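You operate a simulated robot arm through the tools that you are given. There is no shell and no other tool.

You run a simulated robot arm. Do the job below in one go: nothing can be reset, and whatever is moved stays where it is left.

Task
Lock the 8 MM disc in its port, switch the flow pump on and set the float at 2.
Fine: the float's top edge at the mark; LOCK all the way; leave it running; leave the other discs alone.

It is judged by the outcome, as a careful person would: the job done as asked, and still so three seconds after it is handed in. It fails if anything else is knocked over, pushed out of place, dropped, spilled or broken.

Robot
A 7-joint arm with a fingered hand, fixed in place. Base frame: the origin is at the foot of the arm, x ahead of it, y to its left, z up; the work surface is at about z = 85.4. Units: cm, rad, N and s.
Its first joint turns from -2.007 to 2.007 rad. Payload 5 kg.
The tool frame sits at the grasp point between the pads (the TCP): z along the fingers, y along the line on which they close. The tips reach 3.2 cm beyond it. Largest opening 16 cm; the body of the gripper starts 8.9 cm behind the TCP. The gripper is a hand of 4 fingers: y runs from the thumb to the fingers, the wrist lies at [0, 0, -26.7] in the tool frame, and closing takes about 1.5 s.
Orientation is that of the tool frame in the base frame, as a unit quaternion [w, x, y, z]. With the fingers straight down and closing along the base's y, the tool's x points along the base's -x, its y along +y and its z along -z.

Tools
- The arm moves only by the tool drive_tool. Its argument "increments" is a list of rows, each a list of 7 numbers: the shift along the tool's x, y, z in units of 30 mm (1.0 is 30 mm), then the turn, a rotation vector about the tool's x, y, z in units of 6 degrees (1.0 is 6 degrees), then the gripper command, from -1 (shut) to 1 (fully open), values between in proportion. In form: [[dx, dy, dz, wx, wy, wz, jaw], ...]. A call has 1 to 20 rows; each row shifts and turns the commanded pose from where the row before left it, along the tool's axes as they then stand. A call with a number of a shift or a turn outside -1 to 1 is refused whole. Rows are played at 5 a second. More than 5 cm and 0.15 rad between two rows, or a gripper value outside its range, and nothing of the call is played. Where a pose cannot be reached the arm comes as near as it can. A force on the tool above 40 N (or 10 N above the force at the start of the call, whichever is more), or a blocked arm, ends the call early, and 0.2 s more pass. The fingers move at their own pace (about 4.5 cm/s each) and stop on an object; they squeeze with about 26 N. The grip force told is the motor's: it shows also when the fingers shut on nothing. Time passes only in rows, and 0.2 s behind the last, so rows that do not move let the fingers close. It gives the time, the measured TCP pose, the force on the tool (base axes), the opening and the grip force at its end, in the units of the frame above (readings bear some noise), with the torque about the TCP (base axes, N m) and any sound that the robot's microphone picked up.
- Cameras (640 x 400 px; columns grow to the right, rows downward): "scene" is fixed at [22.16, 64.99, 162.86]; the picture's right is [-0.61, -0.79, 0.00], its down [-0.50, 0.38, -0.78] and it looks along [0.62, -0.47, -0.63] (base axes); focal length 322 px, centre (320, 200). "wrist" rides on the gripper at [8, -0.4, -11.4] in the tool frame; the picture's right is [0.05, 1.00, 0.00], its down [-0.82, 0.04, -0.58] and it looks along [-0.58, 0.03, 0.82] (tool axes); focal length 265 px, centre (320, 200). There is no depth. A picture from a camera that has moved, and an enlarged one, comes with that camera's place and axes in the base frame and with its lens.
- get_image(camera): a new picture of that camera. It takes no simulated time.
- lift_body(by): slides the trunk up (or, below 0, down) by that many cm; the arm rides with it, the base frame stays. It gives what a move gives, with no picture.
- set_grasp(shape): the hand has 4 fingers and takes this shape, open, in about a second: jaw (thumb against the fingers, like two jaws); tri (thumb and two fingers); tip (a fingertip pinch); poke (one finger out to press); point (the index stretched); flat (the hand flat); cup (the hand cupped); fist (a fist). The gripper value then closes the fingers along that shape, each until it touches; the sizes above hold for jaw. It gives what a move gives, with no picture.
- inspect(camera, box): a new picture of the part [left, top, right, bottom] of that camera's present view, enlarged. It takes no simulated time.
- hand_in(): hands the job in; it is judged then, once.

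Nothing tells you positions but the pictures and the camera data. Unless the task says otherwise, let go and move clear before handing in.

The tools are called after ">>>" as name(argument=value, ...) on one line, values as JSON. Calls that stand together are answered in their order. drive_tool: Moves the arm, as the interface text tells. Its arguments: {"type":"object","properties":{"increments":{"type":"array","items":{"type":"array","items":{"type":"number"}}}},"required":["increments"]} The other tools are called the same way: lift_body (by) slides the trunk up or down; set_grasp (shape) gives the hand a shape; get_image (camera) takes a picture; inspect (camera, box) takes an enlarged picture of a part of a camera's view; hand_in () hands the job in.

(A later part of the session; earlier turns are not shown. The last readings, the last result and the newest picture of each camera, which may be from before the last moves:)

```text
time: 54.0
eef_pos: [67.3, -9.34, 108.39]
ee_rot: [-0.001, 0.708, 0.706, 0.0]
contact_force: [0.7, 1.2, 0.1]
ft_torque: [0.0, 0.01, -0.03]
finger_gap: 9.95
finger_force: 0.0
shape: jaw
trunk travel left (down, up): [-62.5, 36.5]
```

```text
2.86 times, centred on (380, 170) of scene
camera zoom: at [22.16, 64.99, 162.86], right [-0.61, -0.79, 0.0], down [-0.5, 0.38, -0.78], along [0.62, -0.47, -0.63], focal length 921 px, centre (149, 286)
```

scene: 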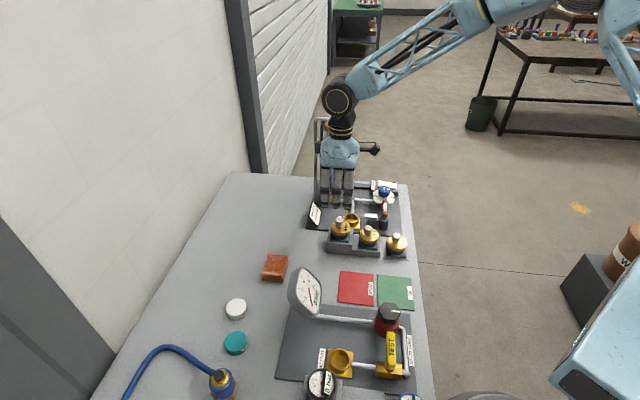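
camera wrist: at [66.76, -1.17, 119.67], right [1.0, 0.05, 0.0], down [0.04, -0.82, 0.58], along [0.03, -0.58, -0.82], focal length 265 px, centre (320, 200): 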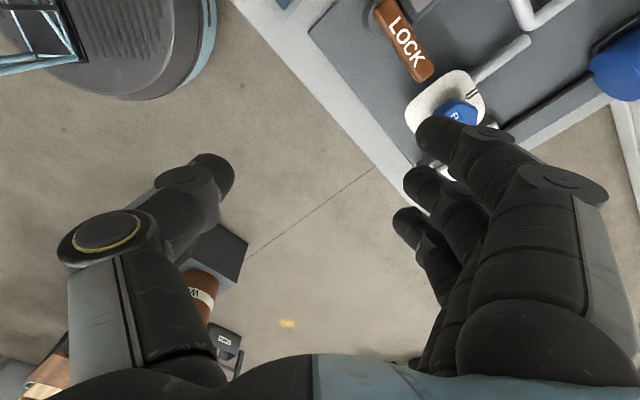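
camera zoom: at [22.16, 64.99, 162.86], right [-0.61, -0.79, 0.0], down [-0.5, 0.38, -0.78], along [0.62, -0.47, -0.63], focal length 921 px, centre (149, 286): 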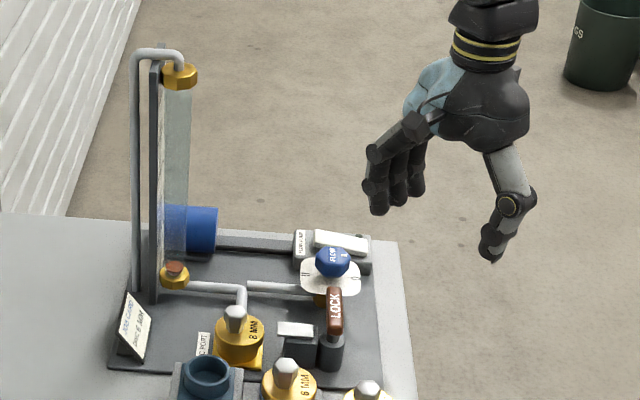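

The geometry is as planned: the index will come down on the open side of the handle. Descending in stages.

>>> drive_tool(increments=[[0, 0, 0.8, 0, 0, 0, 0.25], [0, 0, 0.8, 0, 0, 0, 0.25], [0, 0, 0.8, 0, 0, 0, 0.25], [0, 0, 0.8, 0, 0, 0, 0.25], [0, 0, 0.8, 0, 0, 0, 0.25], [0, 0, 0.3, 0, 0, 0, 0.25], [0, 0, 0, 0, 0, 0, 0.25]])

>>> get_image(camera="wrist")

>>> inspect(camera="scene", box=[345, 165, 425, 245])

```text
time: 55.6
eef_pos: [67.12, -9.38, 95.46]
ee_rot: [0.0, 0.708, 0.706, 0.001]
contact_force: [0.0, 0.1, -0.6]
ft_torque: [0.0, -0.03, 0.03]
finger_gap: 9.93
finger_force: 0.0
shape: jaw
trunk travel left (down, up): [-62.5, 36.5]
```

```text
taken
camera wrist: at [66.79, -1.25, 106.89], right [1.0, 0.05, 0.0], down [0.04, -0.82, 0.58], along [0.03, -0.58, -0.82], focal length 265 px, centre (320, 200)
```

wrist: 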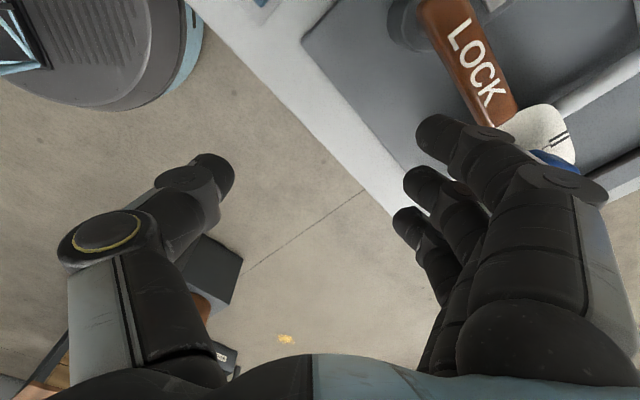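

```text
5.00 times, centred on (385, 205) of scene
camera zoom: at [22.16, 64.99, 162.86], right [-0.61, -0.79, 0.0], down [-0.5, 0.38, -0.78], along [0.62, -0.47, -0.63], focal length 1612 px, centre (-5, 175)
```

zoom: 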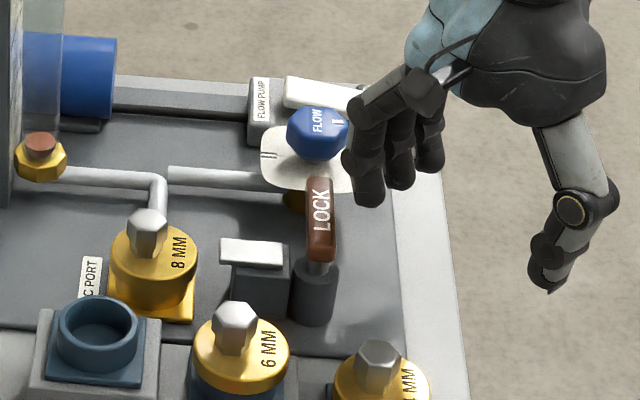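

The index tip is beside the handle's outer half. I'll lower to handle height and push gently toward the disc, checking after a small move.

>>> drive_tool(increments=[[0, 0, 0.3, 0, 0, 0, 0.25], [0, 0, 0.3, 0, 0, 0, 0.25], [0, 0, 0, 0, 0, 0, 0.25], [0.14, 0.14, 0, 0, 0, 0, 0.25], [0.14, 0.14, 0, 0, 0, 0, 0.25], [0.14, 0.14, 0, 0, 0, 0, 0.25]])

>>> get_image(camera="wrist")

>>> inspect(camera="scene", box=[345, 165, 425, 245])

```text
time: 57.0
eef_pos: [68.51, -8.52, 93.85]
ee_rot: [0.0, 0.709, 0.705, 0.0]
contact_force: [-10.6, -26.5, 12.8]
ft_torque: [0.18, -0.71, -1.37]
finger_gap: 9.64
finger_force: 0.1
shape: jaw
trunk travel left (down, up): [-62.5, 36.5]
```

```text
taken
camera wrist: at [68.01, -0.4, 105.15], right [1.0, 0.05, 0.0], down [0.04, -0.82, 0.58], along [0.03, -0.58, -0.82], focal length 265 px, centre (320, 200)
```

wrist: 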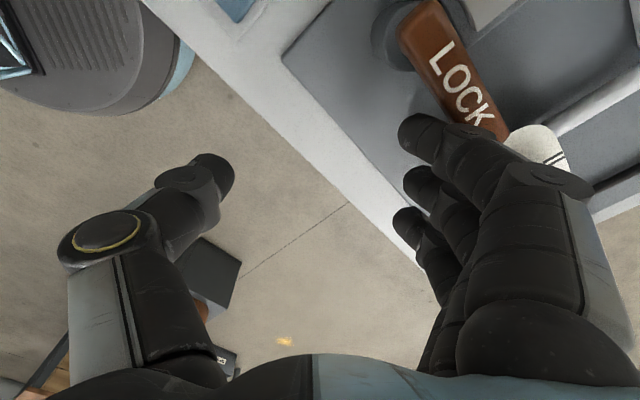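

```text
5.00 times, centred on (385, 205) of scene
camera zoom: at [22.16, 64.99, 162.86], right [-0.61, -0.79, 0.0], down [-0.5, 0.38, -0.78], along [0.62, -0.47, -0.63], focal length 1612 px, centre (-5, 175)
```

zoom: 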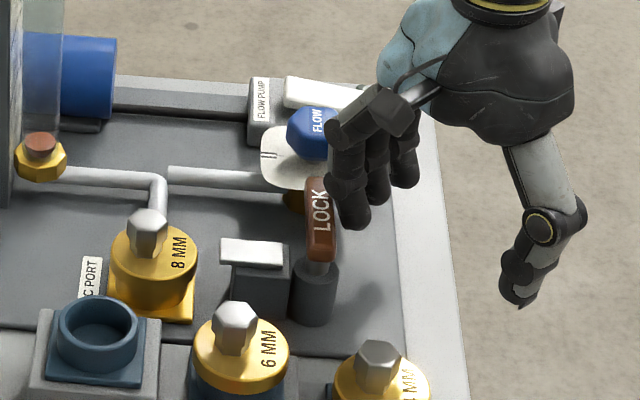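

Firm resistance (about 28 N) with almost no movement: this direction seems to be against its stop. I'll back off and compare the handle's position.

>>> drive_tool(increments=[[-0.2, -0.2, 0, 0, 0, 0, 0.25], [-0.2, -0.2, 0, 0, 0, 0, 0.25], [0, 0, 0, 0, 0, 0, 0.25]])

>>> inspect(camera="scene", box=[345, 165, 425, 245])

>>> inspect(camera="scene", box=[350, 185, 390, 235])

>>> inspect(camera="wrist", box=[340, 0, 600, 200])

```text
time: 57.8
eef_pos: [67.33, -9.26, 93.66]
ee_rot: [-0.001, 0.707, 0.707, 0.001]
contact_force: [0.0, 0.4, -0.5]
ft_torque: [0.05, -0.01, 0.02]
finger_gap: 9.97
finger_force: 0.1
shape: jaw
trunk travel left (down, up): [-62.5, 36.5]
```

```text
5.00 times, centred on (385, 205) of scene
camera zoom: at [22.16, 64.99, 162.86], right [-0.61, -0.79, 0.0], down [-0.5, 0.38, -0.78], along [0.62, -0.47, -0.63], focal length 1612 px, centre (-5, 175)
```

zoom: 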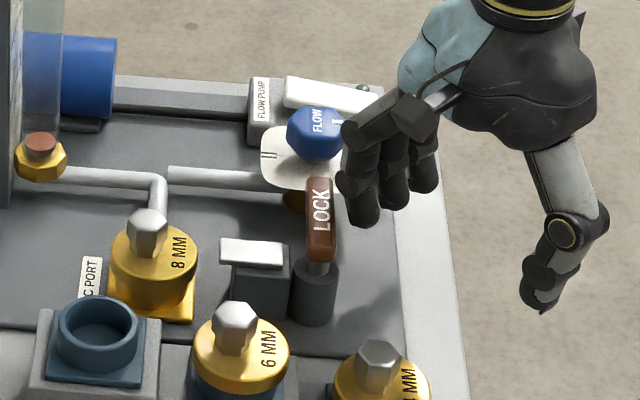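

```text
8.00 times, centred on (370, 210) of scene
camera zoom: at [22.16, 64.99, 162.86], right [-0.61, -0.79, 0.0], down [-0.5, 0.38, -0.78], along [0.62, -0.47, -0.63], focal length 2579 px, centre (-80, 120)
```

zoom: 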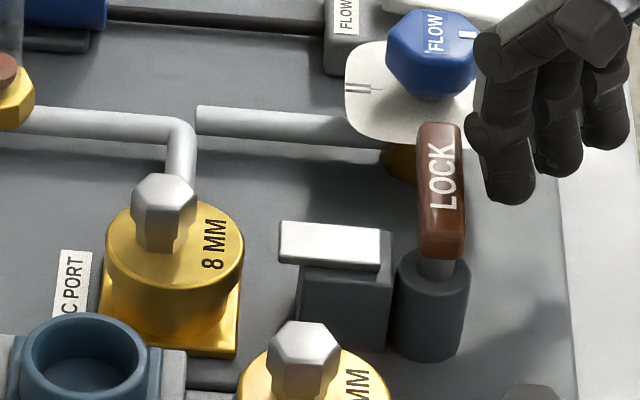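

```text
2.00 times, centred on (470, 100) of wrist
camera zoom: at [66.9, -1.17, 105.07], right [1.0, 0.05, 0.0], down [0.04, -0.82, 0.58], along [0.03, -0.58, -0.82], focal length 531 px, centre (20, 400)
```

zoom: 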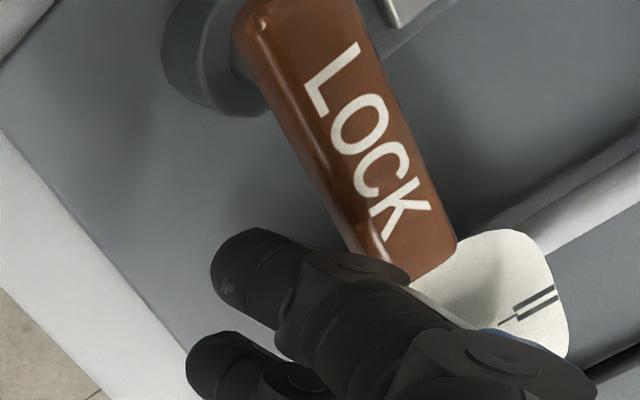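

The handle is unmoved, so the locking swing must go the other way (clockwise, toward the open side). For that I'll straddle the handle with the half-open jaw at +90° yaw and push with the thumb from the disc side. First I rise and turn.

>>> drive_tool(increments=[[-0.2, -0.2, -0.6, 0, 0, 0, 0.25], [0, 0, -0.9, 0, 0, 0, 0.25], [0, 0, -0.9, 0, 0, 0, 0.25], [0, 0, -0.9, 0, 0, 0, 0.1], [0, 0, -0.9, 0, 0, -1, 0], [0, 0, 0, 0, 0, -1, 0], [0, 0, 0, 0, 0, -1, 0], [0, 0, 0, 0, 0, -1, 0], [0, 0, 0, 0, 0, -1, 0], [0, 0, 0, 0, 0, -1, 0], [0, 0, 0, 0, 0, -1, 0], [0, 0, 0, 0, 0, -1, 0], [0, 0, 0, 0, 0, -1, 0], [0, 0, 0, 0, 0, -1, 0], [0, 0, 0, 0, 0, -1, 0], [0, 0, 0, 0, 0, -1, 0], [0, 0, 0, 0, 0, -1, 0], [0, 0, 0, 0, 0, -1, 0], [0, 0, 0, 0, 0, -1, 0]])

>>> drive_tool(increments=[[0, 0, 0, 0, 0, -1, 0], [0, 0, 0, 0, 0, -1, 0], [0, 0, 0, 0, 0, -1, 0], [0, 0, 0, 0, 0, -1, 0], [0, 0, 0, 0, 0, -1, 0], [0, 0, 0, 0, 0, -1, 0], [0, 0, 0, 0, 0, -1, 0], [0, 0, 0, 0, 0, -1, 0], [0, 0, 0, 0, 0, -1, 0], [0, 0, 0, 0, 0, -1, 0], [0, 0, 0, 0, 0, -1, 0], [0, 0, 0, 0, 0, -1, 0], [0, 0, 0, 0, 0, -1, 0], [0, 0, 0, 0, 0, -1, 0], [0, 0, 0, 0, 0, -1, 0], [0, 0, 0, 0, 0, 0, 0]])

```text
time: 61.8
eef_pos: [66.76, -10.05, 106.18]
ee_rot: [0.0, 0.0, 1.0, 0.0]
contact_force: [-0.1, -0.1, 0.4]
ft_torque: [-0.04, 0.02, 0.02]
finger_gap: 8.08
finger_force: 0.0
shape: jaw
trunk travel left (down, up): [-62.5, 36.5]
```

```text
time: 65.2
eef_pos: [66.8, -9.87, 106.31]
ee_rot: [0.0, -0.707, 0.707, 0.001]
contact_force: [0.1, 0.1, 0.3]
ft_torque: [0.02, 0.02, 0.0]
finger_gap: 8.09
finger_force: 0.0
shape: jaw
trunk travel left (down, up): [-62.5, 36.5]
```

Now moving over the lever, then part-way down to check the thumb and finger positions.

>>> drive_tool(increments=[[-0.867, -0.667, 0, 0, 0, 0, 0], [-0.867, -0.667, 0, 0, 0, 0, 0], [-0.867, -0.667, 0, 0, 0, 0, 0], [0, 0, 0.8, 0, 0, 0, 0], [0, 0, 0.8, 0, 0, 0, 0], [0, 0, 0.8, 0, 0, 0, 0], [0, 0, 0.6, 0, 0, 0, 0], [0, 0, 0, 0, 0, 0, 0]])

>>> get_image(camera="wrist")

>>> inspect(camera="scene", box=[335, 160, 425, 245])

```text
time: 67.0
eef_pos: [72.65, -2.02, 97.21]
ee_rot: [0.0, -0.706, 0.708, 0.0]
contact_force: [0.0, 0.6, -0.2]
ft_torque: [-0.01, 0.01, -0.02]
finger_gap: 8.07
finger_force: 0.0
shape: jaw
trunk travel left (down, up): [-62.5, 36.5]
```

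```text
taken
camera wrist: at [73.02, -10.04, 108.6], right [-1.0, -0.05, 0.0], down [-0.04, 0.82, 0.58], along [-0.03, 0.58, -0.82], focal length 265 px, centre (320, 200)
```

wrist: 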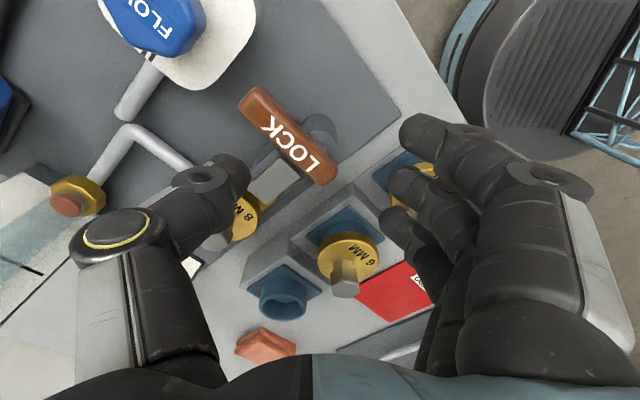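

```text
4.71 times, centred on (380, 202) of scene
camera zoom: at [22.16, 64.99, 162.86], right [-0.61, -0.79, 0.0], down [-0.5, 0.38, -0.78], along [0.62, -0.47, -0.63], focal length 1517 px, centre (38, 188)
```

zoom: 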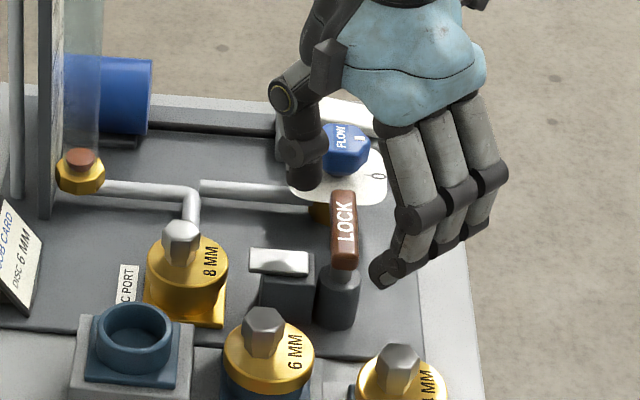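

The thumb is on the disc side of the handle and the fingers are clear on the other. I'll lower to handle height.

>>> drive_tool(increments=[[0, -0.1, 0.4, 0, 0, 0, 0], [0, 0, 0.4, 0, 0, 0, 0], [0, 0, 0.35, 0, 0, 0, 0], [0, 0, 0, 0, 0, 0, 0]])

>>> get_image(camera="wrist")

>>> inspect(camera="scene", box=[335, 160, 425, 245])

```text
time: 68.0
eef_pos: [72.99, -2.14, 93.8]
ee_rot: [0.0, -0.706, 0.708, 0.0]
contact_force: [-0.2, -0.2, 0.3]
ft_torque: [0.0, 0.02, 0.02]
finger_gap: 8.08
finger_force: 0.1
shape: jaw
trunk travel left (down, up): [-62.5, 36.5]
```

```text
taken
camera wrist: at [73.38, -10.08, 105.16], right [-1.0, -0.05, 0.0], down [-0.04, 0.82, 0.58], along [-0.03, 0.58, -0.82], focal length 265 px, centre (320, 200)
```

wrist: 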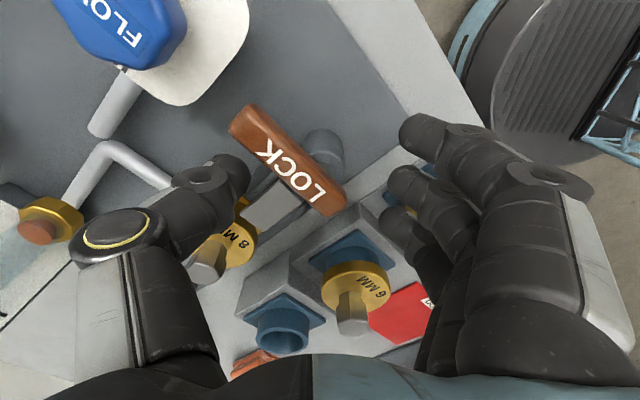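

```text
4.71 times, centred on (380, 202) of scene
camera zoom: at [22.16, 64.99, 162.86], right [-0.61, -0.79, 0.0], down [-0.5, 0.38, -0.78], along [0.62, -0.47, -0.63], focal length 1517 px, centre (38, 188)
```

zoom: 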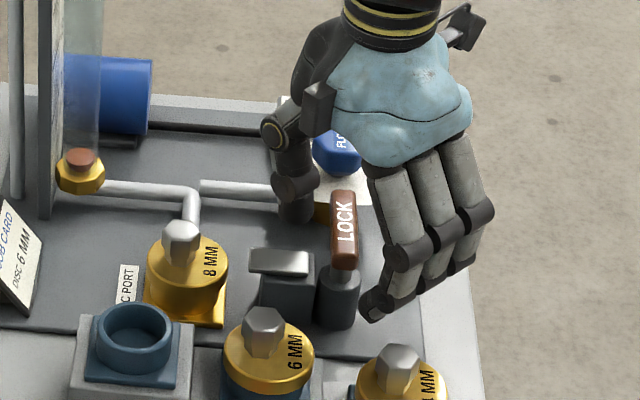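

In position. I'll push the handle gently toward the open side, a small amount first.

>>> drive_tool(increments=[[0.14, 0.14, 0, 0, 0, 0, 0], [0.14, 0.14, 0, 0, 0, 0, 0], [0.12, 0.12, 0, 0, 0, 0, 0]])

>>> get_image(camera="wrist")

>>> inspect(camera="scene", box=[335, 160, 425, 245])

```text
time: 68.8
eef_pos: [71.84, -3.21, 93.8]
ee_rot: [0.0, -0.706, 0.708, 0.0]
contact_force: [1.2, 0.7, -0.3]
ft_torque: [0.01, -0.05, 0.02]
finger_gap: 8.17
finger_force: 0.0
shape: jaw
trunk travel left (down, up): [-62.5, 36.5]
```

```text
taken
camera wrist: at [72.23, -11.24, 105.13], right [-1.0, -0.05, 0.0], down [-0.04, 0.82, 0.58], along [-0.03, 0.58, -0.82], focal length 265 px, centre (320, 200)
```

wrist: 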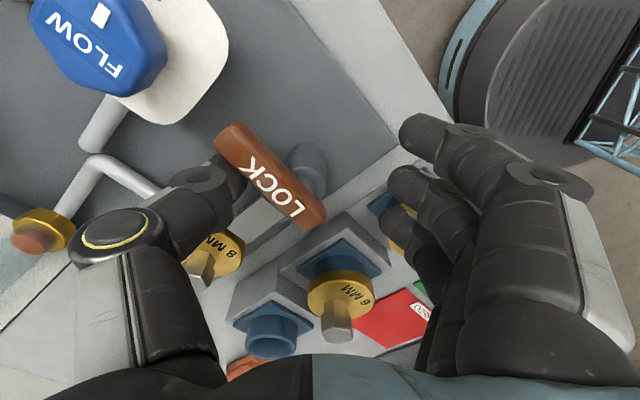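

```text
4.71 times, centred on (380, 202) of scene
camera zoom: at [22.16, 64.99, 162.86], right [-0.61, -0.79, 0.0], down [-0.5, 0.38, -0.78], along [0.62, -0.47, -0.63], focal length 1517 px, centre (38, 188)
```

zoom: 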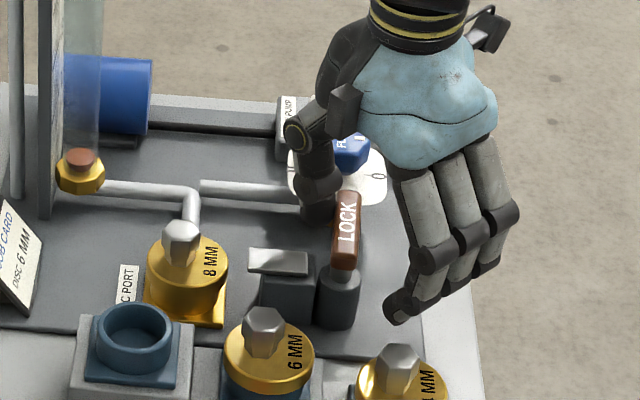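

The handle is turning freely in this direction with almost no force. I'll follow its arc.

>>> drive_tool(increments=[[0.21, 0.13, 0, 0, 0, 0, 0], [0.21, 0.13, 0, 0, 0, 0, 0], [0.19, 0.26, 0, 0, 0, 0, 0], [0.19, 0.26, 0, 0, 0, 0, 0]])

>>> get_image(camera="wrist")

>>> inspect(camera="scene", box=[335, 160, 425, 245])

```text
time: 69.8
eef_pos: [69.62, -5.73, 93.79]
ee_rot: [-0.001, -0.706, 0.708, 0.0]
contact_force: [0.1, -0.5, -0.1]
ft_torque: [0.02, -0.01, -0.01]
finger_gap: 8.11
finger_force: 0.2
shape: jaw
trunk travel left (down, up): [-62.5, 36.5]
```

```text
taken
camera wrist: at [69.94, -13.66, 105.1], right [-1.0, -0.05, 0.0], down [-0.04, 0.82, 0.58], along [-0.03, 0.58, -0.82], focal length 265 px, centre (320, 200)
```

wrist: 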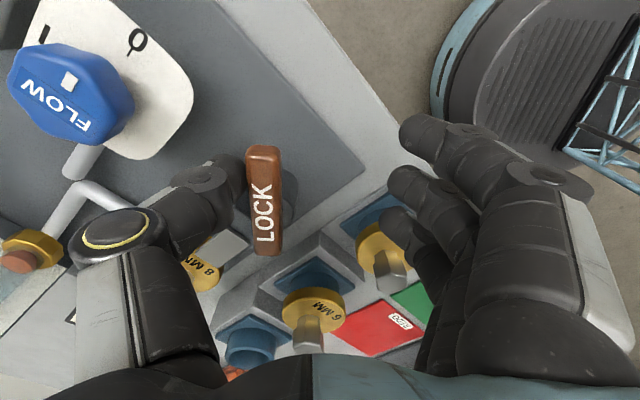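

```text
4.71 times, centred on (380, 202) of scene
camera zoom: at [22.16, 64.99, 162.86], right [-0.61, -0.79, 0.0], down [-0.5, 0.38, -0.78], along [0.62, -0.47, -0.63], focal length 1517 px, centre (38, 188)
```

zoom: 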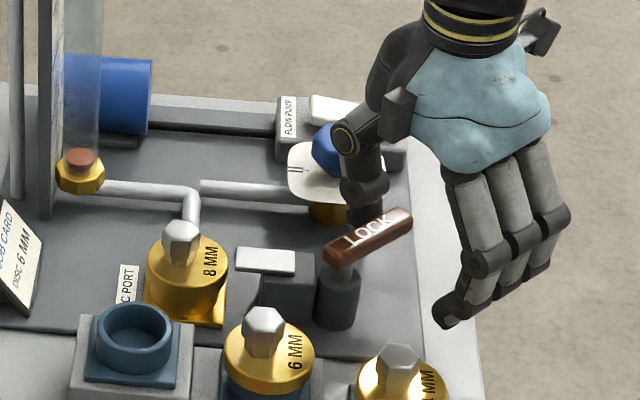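

The lever turns clockwise and the bolt is sliding toward the disc. I'll continue the arc.

>>> drive_tool(increments=[[0.05, 0.22, 0, 0, 0, 0, 0], [0.05, 0.22, 0, 0, 0, 0, 0], [0.03, 0.22, 0, 0, 0, 0, 0], [0, 0.2, 0, 0, 0, 0, 0]])

>>> get_image(camera="wrist")

>>> inspect(camera="scene", box=[335, 160, 425, 245])

```text
time: 70.8
eef_pos: [66.83, -5.98, 93.85]
ee_rot: [0.0, -0.706, 0.708, 0.0]
contact_force: [0.8, -0.6, 0.4]
ft_torque: [0.03, -0.02, -0.01]
finger_gap: 8.06
finger_force: 0.0
shape: jaw
trunk travel left (down, up): [-62.5, 36.5]
```

```text
taken
camera wrist: at [67.21, -14.02, 105.13], right [-1.0, -0.05, 0.0], down [-0.04, 0.82, 0.58], along [-0.03, 0.58, -0.82], focal length 265 px, centre (320, 200)
```

wrist: 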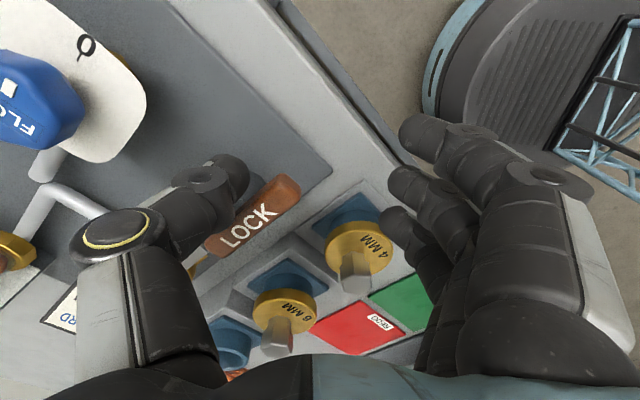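

```text
4.71 times, centred on (380, 202) of scene
camera zoom: at [22.16, 64.99, 162.86], right [-0.61, -0.79, 0.0], down [-0.5, 0.38, -0.78], along [0.62, -0.47, -0.63], focal length 1517 px, centre (38, 188)
```

zoom: 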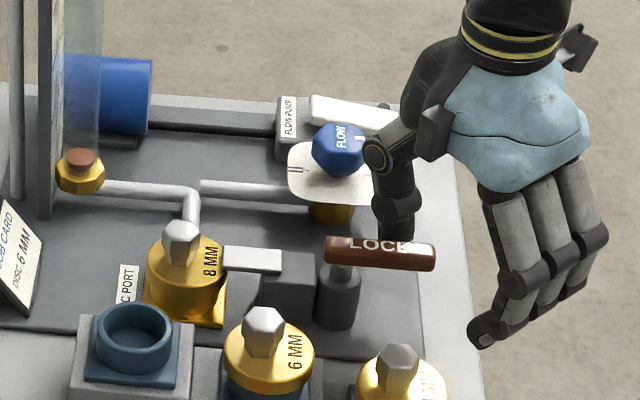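

The lever is at about 85–90° and the bolt is almost on the flange. I'll keep pressing in the same rotation until it reaches its stop.

>>> drive_tool(increments=[[-0.1, 0.1, 0, 0, 0, 0, 0], [-0.1, 0.1, 0, 0, 0, 0, 0], [-0.1, 0.1, 0, 0, 0, 0, 0]])

>>> inspect(camera="wrist", box=[160, 120, 360, 280])

>>> inspect(camera="scene", box=[345, 185, 405, 235])

```text
time: 71.6
eef_pos: [65.98, -5.37, 93.95]
ee_rot: [0.0, -0.706, 0.709, 0.0]
contact_force: [3.6, -7.9, 1.5]
ft_torque: [-0.14, -0.09, -0.4]
finger_gap: 8.34
finger_force: 0.0
shape: jaw
trunk travel left (down, up): [-62.5, 36.5]
```

```text
2.50 times, centred on (260, 200) of wrist
camera zoom: at [66.4, -13.29, 105.17], right [-1.0, -0.05, 0.0], down [-0.04, 0.82, 0.58], along [-0.03, 0.58, -0.82], focal length 664 px, centre (470, 200)
```

zoom: 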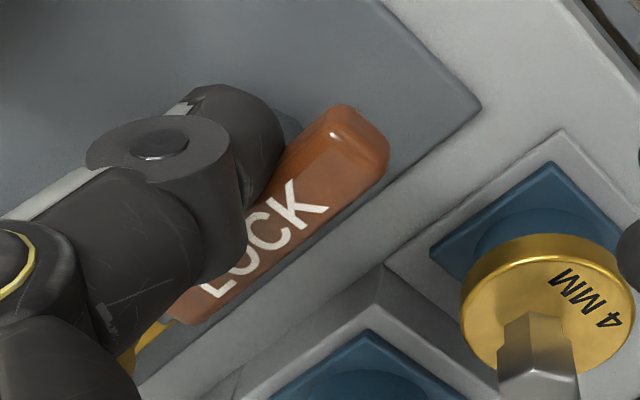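

```text
8.00 times, centred on (375, 210) of scene
camera zoom: at [22.16, 64.99, 162.86], right [-0.61, -0.79, 0.0], down [-0.5, 0.38, -0.78], along [0.62, -0.47, -0.63], focal length 2579 px, centre (-120, 120)
```

zoom: 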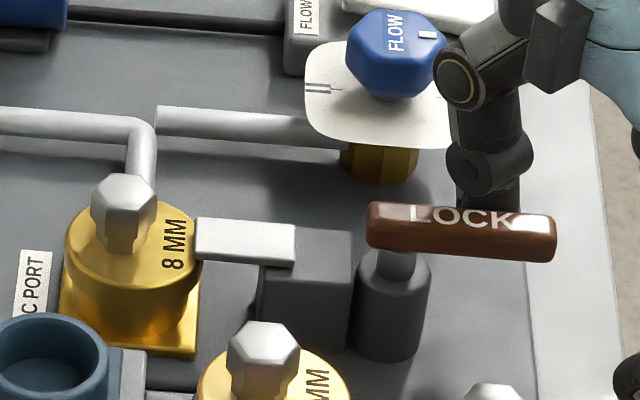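

Resistance has begun (about 9 N). I'll press a bit more to make sure it is fully home.

>>> drive_tool(increments=[[-0.08, 0.08, 0, 0, 0, 0, 0], [-0.08, 0.08, 0, 0, 0, 0, 0], [0, 0, 0, 0, 0, 0, 0]])

>>> inspect(camera="wrist", box=[160, 120, 360, 280])

>>> inspect(camera="scene", box=[345, 185, 405, 235])

```text
time: 72.4
eef_pos: [65.64, -5.08, 93.8]
ee_rot: [-0.001, -0.705, 0.709, 0.0]
contact_force: [7.9, -37.3, 3.5]
ft_torque: [-0.65, -0.31, -2.13]
finger_gap: 8.66
finger_force: 0.1
shape: jaw
trunk travel left (down, up): [-62.5, 36.5]
```

```text
2.50 times, centred on (260, 200) of wrist
camera zoom: at [65.97, -13.06, 105.14], right [-1.0, -0.05, 0.0], down [-0.04, 0.82, 0.58], along [-0.03, 0.58, -0.82], focal length 664 px, centre (470, 200)
```

zoom: 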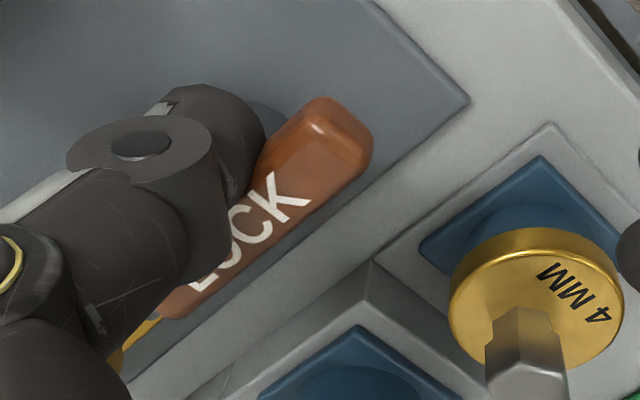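

```text
8.00 times, centred on (375, 210) of scene
camera zoom: at [22.16, 64.99, 162.86], right [-0.61, -0.79, 0.0], down [-0.5, 0.38, -0.78], along [0.62, -0.47, -0.63], focal length 2579 px, centre (-120, 120)
```

zoom: 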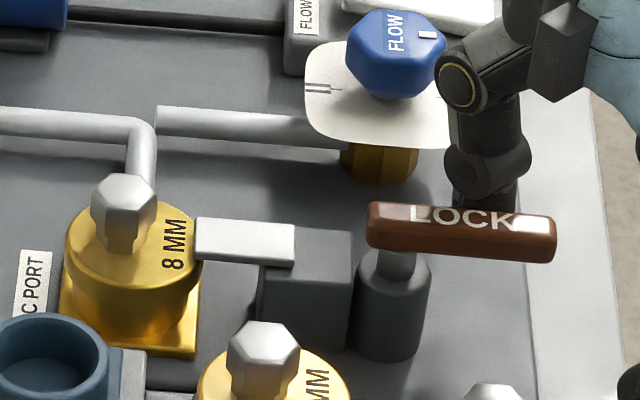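

The handle is at a hard stop (no motion at about 38 N), square to the board, with the bolt over the disc's flange. I'll back off, rise, and verify it stays.

>>> drive_tool(increments=[[0.12, -0.1, 0, 0, 0, 0, 0], [0.2, -0.15, 0, 0, 0, 0, 0], [0.2, 0, 0, 0, 0, 0, 0], [0, 0, -0.5, 0, 0, 0, 0], [0, 0, -0.9, 0, 0, 0, 0], [0, 0, -0.9, 0, 0, 0, 0], [0, 0, -0.9, 0, 0, 0, 0], [0, 0, -0.9, 0, 0, 0, 0], [0, 0, 0, 0, 0, 0, 0]])

>>> get_image(camera="wrist")

>>> inspect(camera="scene", box=[335, 175, 415, 245])

```text
time: 74.4
eef_pos: [66.09, -6.25, 106.32]
ee_rot: [0.0, -0.707, 0.708, 0.0]
contact_force: [0.3, 0.5, 0.1]
ft_torque: [0.04, -0.02, 0.01]
finger_gap: 8.08
finger_force: 0.1
shape: jaw
trunk travel left (down, up): [-62.5, 36.5]
```

```text
taken
camera wrist: at [66.46, -14.2, 117.59], right [-1.0, -0.05, 0.0], down [-0.04, 0.82, 0.58], along [-0.03, 0.58, -0.82], focal length 265 px, centre (320, 200)
```

wrist: 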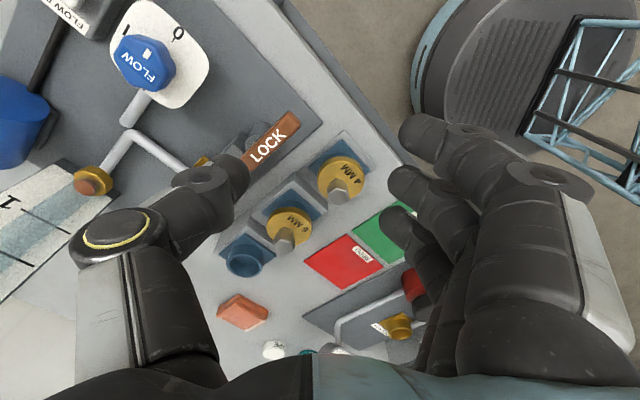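

```text
5.71 times, centred on (375, 210) of scene
camera zoom: at [22.16, 64.99, 162.86], right [-0.61, -0.79, 0.0], down [-0.5, 0.38, -0.78], along [0.62, -0.47, -0.63], focal length 1842 px, centre (6, 143)
```

zoom: 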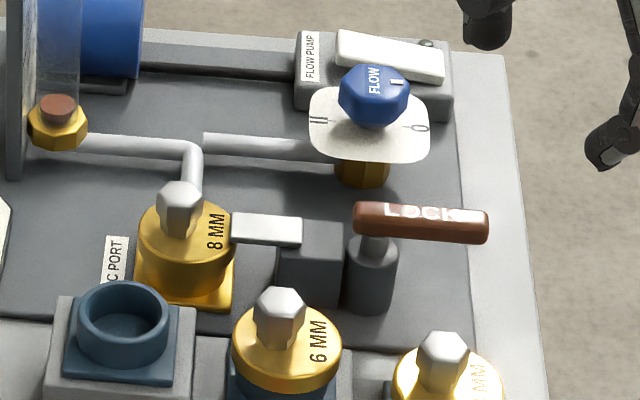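

The lever stayed fully over with the bolt on the flange. Now the pump switch: zooming in to see how its rocker sits.

>>> inspect(camera="scene", box=[365, 165, 405, 200])

>>> inspect(camera="scene", box=[370, 170, 395, 192])

```text
11.43 times, centred on (385, 182) of scene
camera zoom: at [22.16, 64.99, 162.86], right [-0.61, -0.79, 0.0], down [-0.5, 0.38, -0.78], along [0.62, -0.47, -0.63], focal length 3685 px, centre (-423, 400)
```

zoom: 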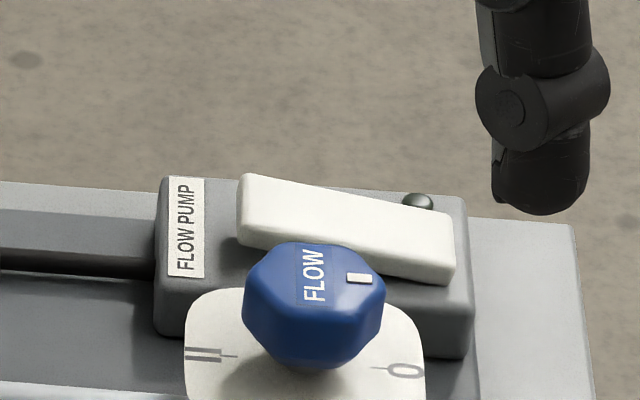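

```text
16.00 times, centred on (382, 181) of scene
camera zoom: at [22.16, 64.99, 162.86], right [-0.61, -0.79, 0.0], down [-0.5, 0.38, -0.78], along [0.62, -0.47, -0.63], focal length 5159 px, centre (-680, 504)
```

zoom: 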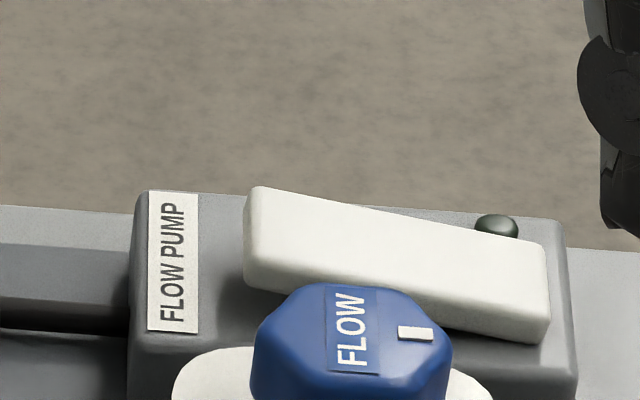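

The rocker's end nearest the label (+u end) is raised and the lamp end is down, so that raised end is the one to press, near (86.5, -14.7). I'll look at the "poke" shape from this side view.

>>> set_grasp(shape="poke")

>>> inspect(camera="scene", box=[370, 90, 450, 200])

>>> get_image(camera="wrist")

```text
time: 75.3
eef_pos: [66.05, -6.25, 106.25]
ee_rot: [0.0, 0.707, -0.707, 0.0]
contact_force: [-0.2, -0.2, 0.5]
ft_torque: [0.01, 0.02, -0.04]
finger_gap: 0.02
finger_force: 0.0
shape: poke
trunk travel left (down, up): [-62.5, 36.5]
```

```text
3.64 times, centred on (410, 145) of scene
camera zoom: at [22.16, 64.99, 162.86], right [-0.61, -0.79, 0.0], down [-0.5, 0.38, -0.78], along [0.62, -0.47, -0.63], focal length 1172 px, centre (-7, 400)
```

zoom: 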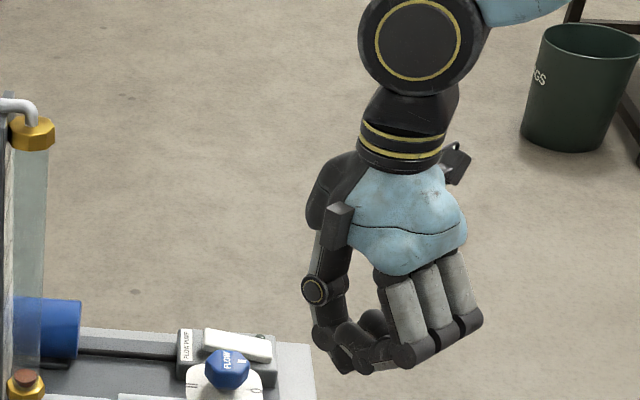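

```text
taken
camera wrist: at [66.45, -14.2, 117.57], right [-1.0, -0.05, 0.0], down [-0.04, 0.82, 0.58], along [-0.03, 0.58, -0.82], focal length 265 px, centre (320, 200)
```

wrist: 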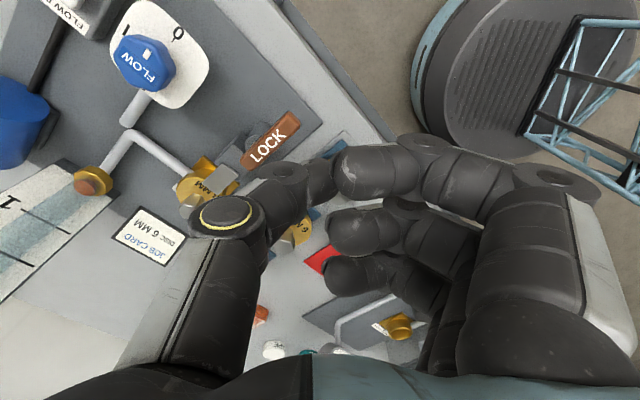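

The poke shape leaves the fingertips bunched, so the isolated thumb of the open jaw is a cleaner presser. I'll return to the jaw and move so the thumb is above the raised end of the rocker.

>>> set_grasp(shape="jaw")

>>> drive_tool(increments=[[0.563, -0.933, 0, 0, 0, 0, 0.25], [0.563, -0.933, 0, 0, 0, 0, 0.25], [0.563, -0.933, 0, 0, 0, 0, 0.25], [0.563, -0.933, 0, 0, 0, 0, 0.25], [0.563, -0.933, 0, 0, 0, 0, 0.25], [0, 0, 0.8, 0, 0, 0, 0.25], [0, 0, 0.8, 0, 0, 0, 0.25], [0, 0, 0.8, 0, 0, 0, 0.25], [0, 0, 0, 0, 0, 0, 0.25]])

>>> get_image(camera="wrist")

>>> inspect(camera="scene", box=[345, 140, 425, 220])

```text
time: 76.2
eef_pos: [66.12, -6.26, 106.25]
ee_rot: [-0.001, -0.706, 0.708, 0.0]
contact_force: [-0.8, 0.1, -1.0]
ft_torque: [0.02, 0.01, -0.04]
finger_gap: 16.0
finger_force: 0.0
shape: jaw
trunk travel left (down, up): [-62.5, 36.5]
```

```text
time: 78.2
eef_pos: [80.57, -14.76, 98.82]
ee_rot: [0.0, -0.706, 0.708, -0.001]
contact_force: [0.3, 0.1, 0.2]
ft_torque: [-0.01, 0.0, -0.01]
finger_gap: 10.04
finger_force: 0.0
shape: jaw
trunk travel left (down, up): [-62.5, 36.5]
```

```text
taken
camera wrist: at [80.81, -22.7, 110.24], right [-1.0, -0.05, 0.0], down [-0.04, 0.82, 0.58], along [-0.03, 0.58, -0.82], focal length 265 px, centre (320, 200)
```

wrist: 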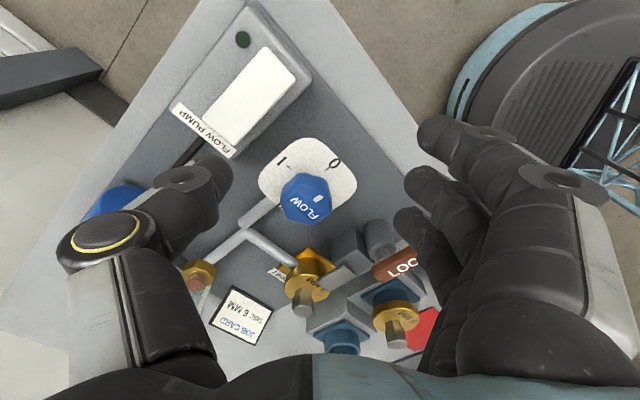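

```text
5.00 times, centred on (385, 180) of scene
camera zoom: at [22.16, 64.99, 162.86], right [-0.61, -0.79, 0.0], down [-0.5, 0.38, -0.78], along [0.62, -0.47, -0.63], focal length 1612 px, centre (-5, 300)
```

zoom: 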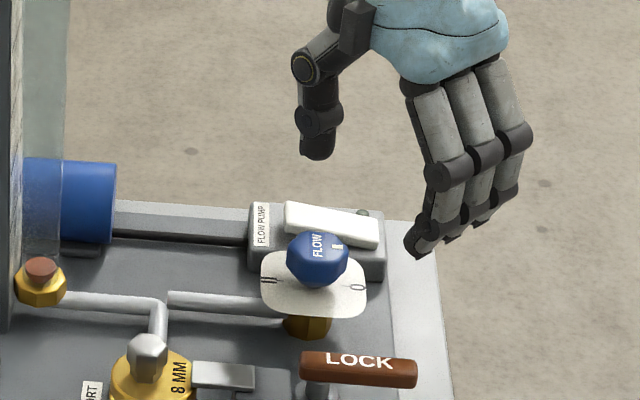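

The thumb tip is directly above the rocker's raised end and the fingers are clear of the dial. Descending to touch and press in small steps.

>>> drive_tool(increments=[[0, 0, 0.5, 0, 0, 0, 0.25], [0, 0, 0.5, 0, 0, 0, 0.25], [0, 0, 0.3, 0, 0, 0, 0.25], [0, 0, 0.1, 0, 0, 0, 0.25], [0, 0, 0.1, 0, 0, 0, 0.25]])

>>> inspect(camera="scene", box=[345, 150, 425, 220])

>>> inspect(camera="wrist", box=[120, 0, 380, 240])

```text
time: 79.4
eef_pos: [80.4, -14.76, 94.33]
ee_rot: [0.0, -0.707, 0.708, 0.0]
contact_force: [0.1, 0.1, -0.6]
ft_torque: [0.01, 0.04, -0.01]
finger_gap: 10.06
finger_force: 0.0
shape: jaw
trunk travel left (down, up): [-62.5, 36.5]
```

```text
5.71 times, centred on (385, 185) of scene
camera zoom: at [22.16, 64.99, 162.86], right [-0.61, -0.79, 0.0], down [-0.5, 0.38, -0.78], along [0.62, -0.47, -0.63], focal length 1842 px, centre (-51, 286)
```

zoom: 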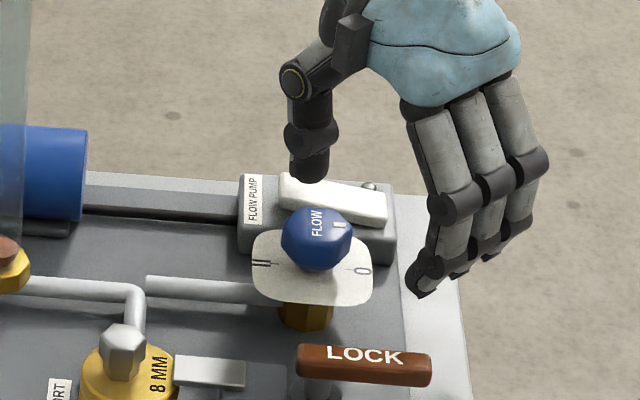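

```text
1.67 times, centred on (250, 120) of wrist
camera zoom: at [80.74, -22.7, 105.74], right [-1.0, -0.05, 0.0], down [-0.04, 0.82, 0.58], along [-0.03, 0.58, -0.82], focal length 442 px, centre (437, 333)
```

zoom: 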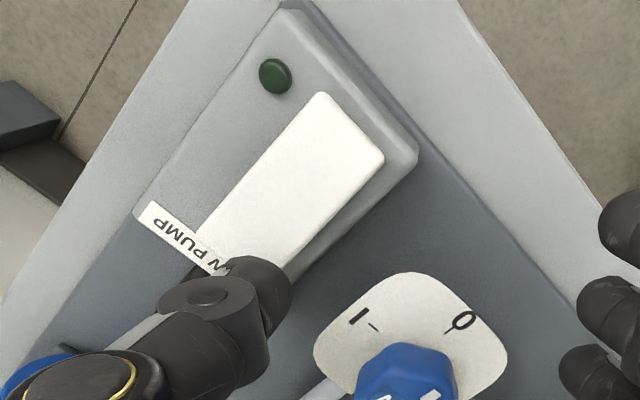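

>>> drive_tool(increments=[[0, 0, 0.1, 0, 0, 0, 0.25], [0, 0, 0.1, 0, 0, 0, 0.25], [0, 0, 0.1, 0, 0, 0, 0.25]])

>>> inspect(camera="scene", box=[345, 150, 425, 220])

>>> inspect(camera="wrist", box=[120, 0, 380, 240])

```text
time: 80.2
eef_pos: [80.34, -14.8, 93.5]
ee_rot: [-0.001, -0.707, 0.707, 0.0]
contact_force: [-0.4, 0.1, 0.3]
ft_torque: [-0.01, -0.01, 0.02]
finger_gap: 10.05
finger_force: 0.1
shape: jaw
trunk travel left (down, up): [-62.5, 36.5]
```

```text
5.71 times, centred on (385, 185) of scene
camera zoom: at [22.16, 64.99, 162.86], right [-0.61, -0.79, 0.0], down [-0.5, 0.38, -0.78], along [0.62, -0.47, -0.63], focal length 1842 px, centre (-51, 286)
```

zoom: 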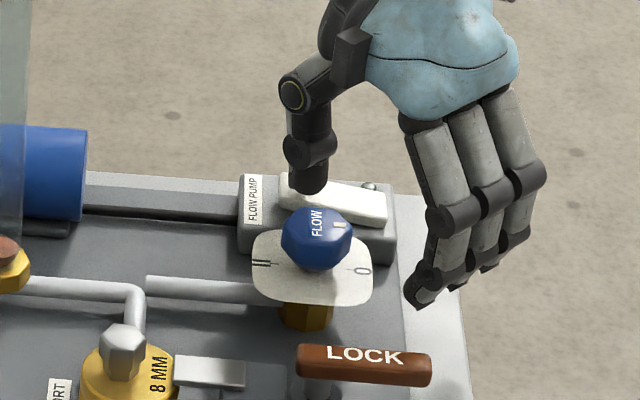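

```text
1.67 times, centred on (250, 120) of wrist
camera zoom: at [80.7, -22.73, 104.82], right [-1.0, -0.05, 0.0], down [-0.04, 0.82, 0.58], along [-0.03, 0.58, -0.82], focal length 442 px, centre (437, 333)
```

zoom: 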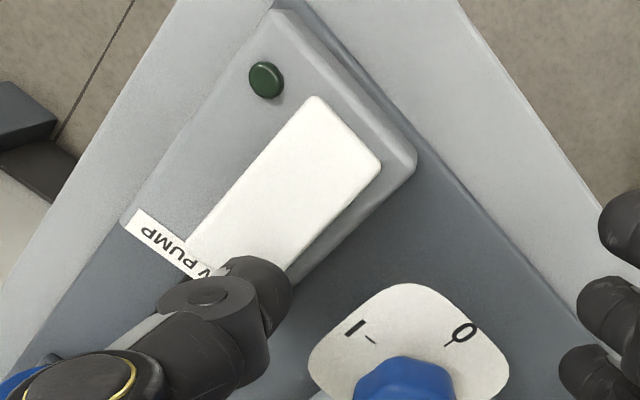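

>>> drive_tool(increments=[[0, 0, 0.1, 0, 0, 0, 0.25], [0, 0, 0.1, 0, 0, 0, 0.25], [0, 0, 0, 0, 0, 0, 0.25]])

>>> inspect(camera="scene", box=[365, 165, 405, 200])

>>> inspect(camera="wrist", box=[120, 0, 380, 240])

```text
time: 81.0
eef_pos: [80.19, -14.84, 92.95]
ee_rot: [0.0, -0.707, 0.707, -0.001]
contact_force: [-1.1, -1.1, 1.1]
ft_torque: [0.03, -0.04, 0.0]
finger_gap: 10.02
finger_force: 0.0
shape: jaw
trunk travel left (down, up): [-62.5, 36.5]
```

```text
11.43 times, centred on (385, 182) of scene
camera zoom: at [22.16, 64.99, 162.86], right [-0.61, -0.79, 0.0], down [-0.5, 0.38, -0.78], along [0.62, -0.47, -0.63], focal length 3685 px, centre (-423, 400)
```

zoom: 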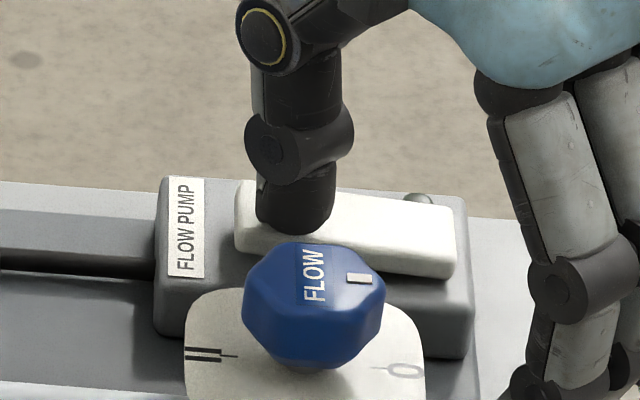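

```text
1.67 times, centred on (250, 120) of wrist
camera zoom: at [80.61, -22.69, 104.22], right [-1.0, -0.05, 0.0], down [-0.04, 0.82, 0.58], along [-0.03, 0.58, -0.82], focal length 442 px, centre (437, 333)
```

zoom: 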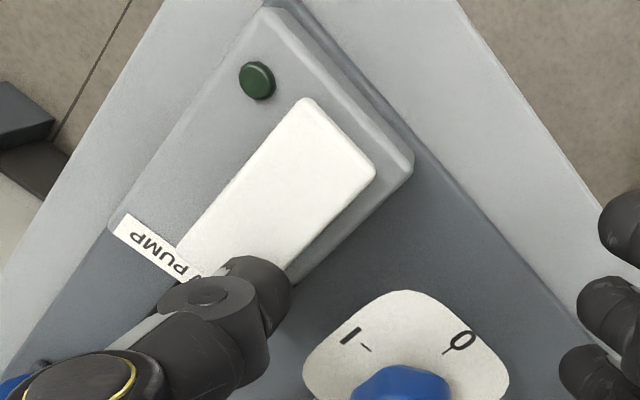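

The rocker is starting to tilt under the thumb. Pressing further.

>>> drive_tool(increments=[[0, 0, 0.08, 0, 0, 0, 0.25], [0, 0, 0.08, 0, 0, 0, 0.25], [0, 0, 0.08, 0, 0, 0, 0.25]])

>>> inspect(camera="scene", box=[365, 165, 405, 200])

>>> inspect(camera="wrist", box=[120, 0, 380, 240])

```text
time: 81.8
eef_pos: [80.45, -14.83, 92.39]
ee_rot: [0.0, -0.706, 0.708, -0.001]
contact_force: [-0.8, 1.6, 10.3]
ft_torque: [-0.07, -0.72, 0.02]
finger_gap: 10.01
finger_force: 0.1
shape: jaw
trunk travel left (down, up): [-62.5, 36.5]
```

```text
11.43 times, centred on (385, 182) of scene
camera zoom: at [22.16, 64.99, 162.86], right [-0.61, -0.79, 0.0], down [-0.5, 0.38, -0.78], along [0.62, -0.47, -0.63], focal length 3685 px, centre (-423, 400)
```

zoom: 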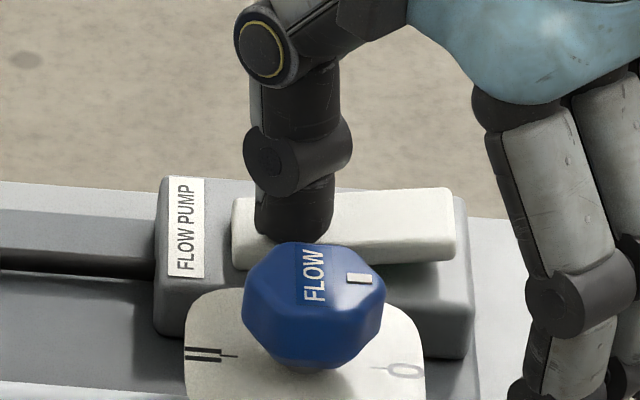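

```text
1.67 times, centred on (250, 120) of wrist
camera zoom: at [80.62, -22.74, 103.66], right [-1.0, -0.05, 0.0], down [-0.04, 0.82, 0.58], along [-0.03, 0.58, -0.82], focal length 442 px, centre (437, 333)
```

zoom: 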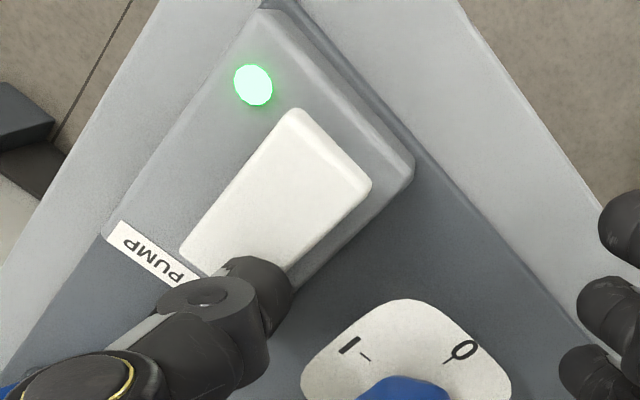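

The green lamp is lit: the pump is on. I'll lift straight off and check the lamp and float.

>>> drive_tool(increments=[[0, 0, -0.3, 0, 0, 0, 0.25], [0, 0, -0.7, 0, 0, 0, 0.25], [0, 0, -0.9, 0, 0, 0, 0.25], [0, 0, -0.9, 0, 0, 0, 0.25], [0, 0, -0.9, 0, 0, 0, 0.25], [0, 0, -0.9, 0, 0, 0, 0.25], [0, 0, 0, 0, 0, 0, 0.25]])

>>> get_image(camera="wrist")

>>> inspect(camera="scene", box=[310, 105, 410, 245])

```text
time: 83.4
eef_pos: [80.17, -14.75, 106.23]
ee_rot: [-0.001, -0.706, 0.708, 0.0]
contact_force: [-0.8, -0.4, 0.6]
ft_torque: [0.0, -0.04, 0.04]
finger_gap: 10.0
finger_force: 0.1
shape: jaw
trunk travel left (down, up): [-62.5, 36.5]
```

```text
taken
camera wrist: at [80.54, -22.76, 117.52], right [-1.0, -0.05, 0.0], down [-0.04, 0.82, 0.58], along [-0.03, 0.58, -0.82], focal length 265 px, centre (320, 200)
```

wrist: 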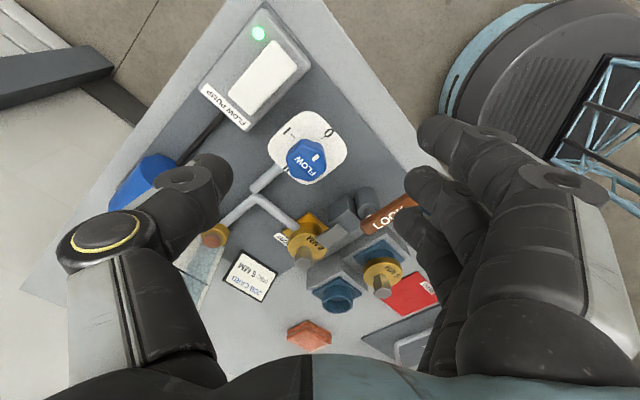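

```text
2.86 times, centred on (360, 175) of scene
camera zoom: at [22.16, 64.99, 162.86], right [-0.61, -0.79, 0.0], down [-0.5, 0.38, -0.78], along [0.62, -0.47, -0.63], focal length 921 px, centre (206, 271)
```

zoom: 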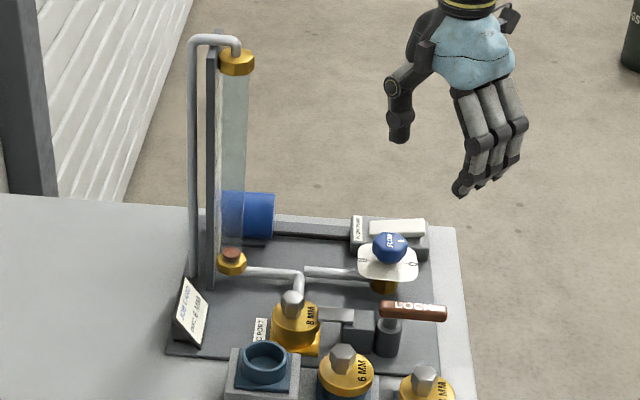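

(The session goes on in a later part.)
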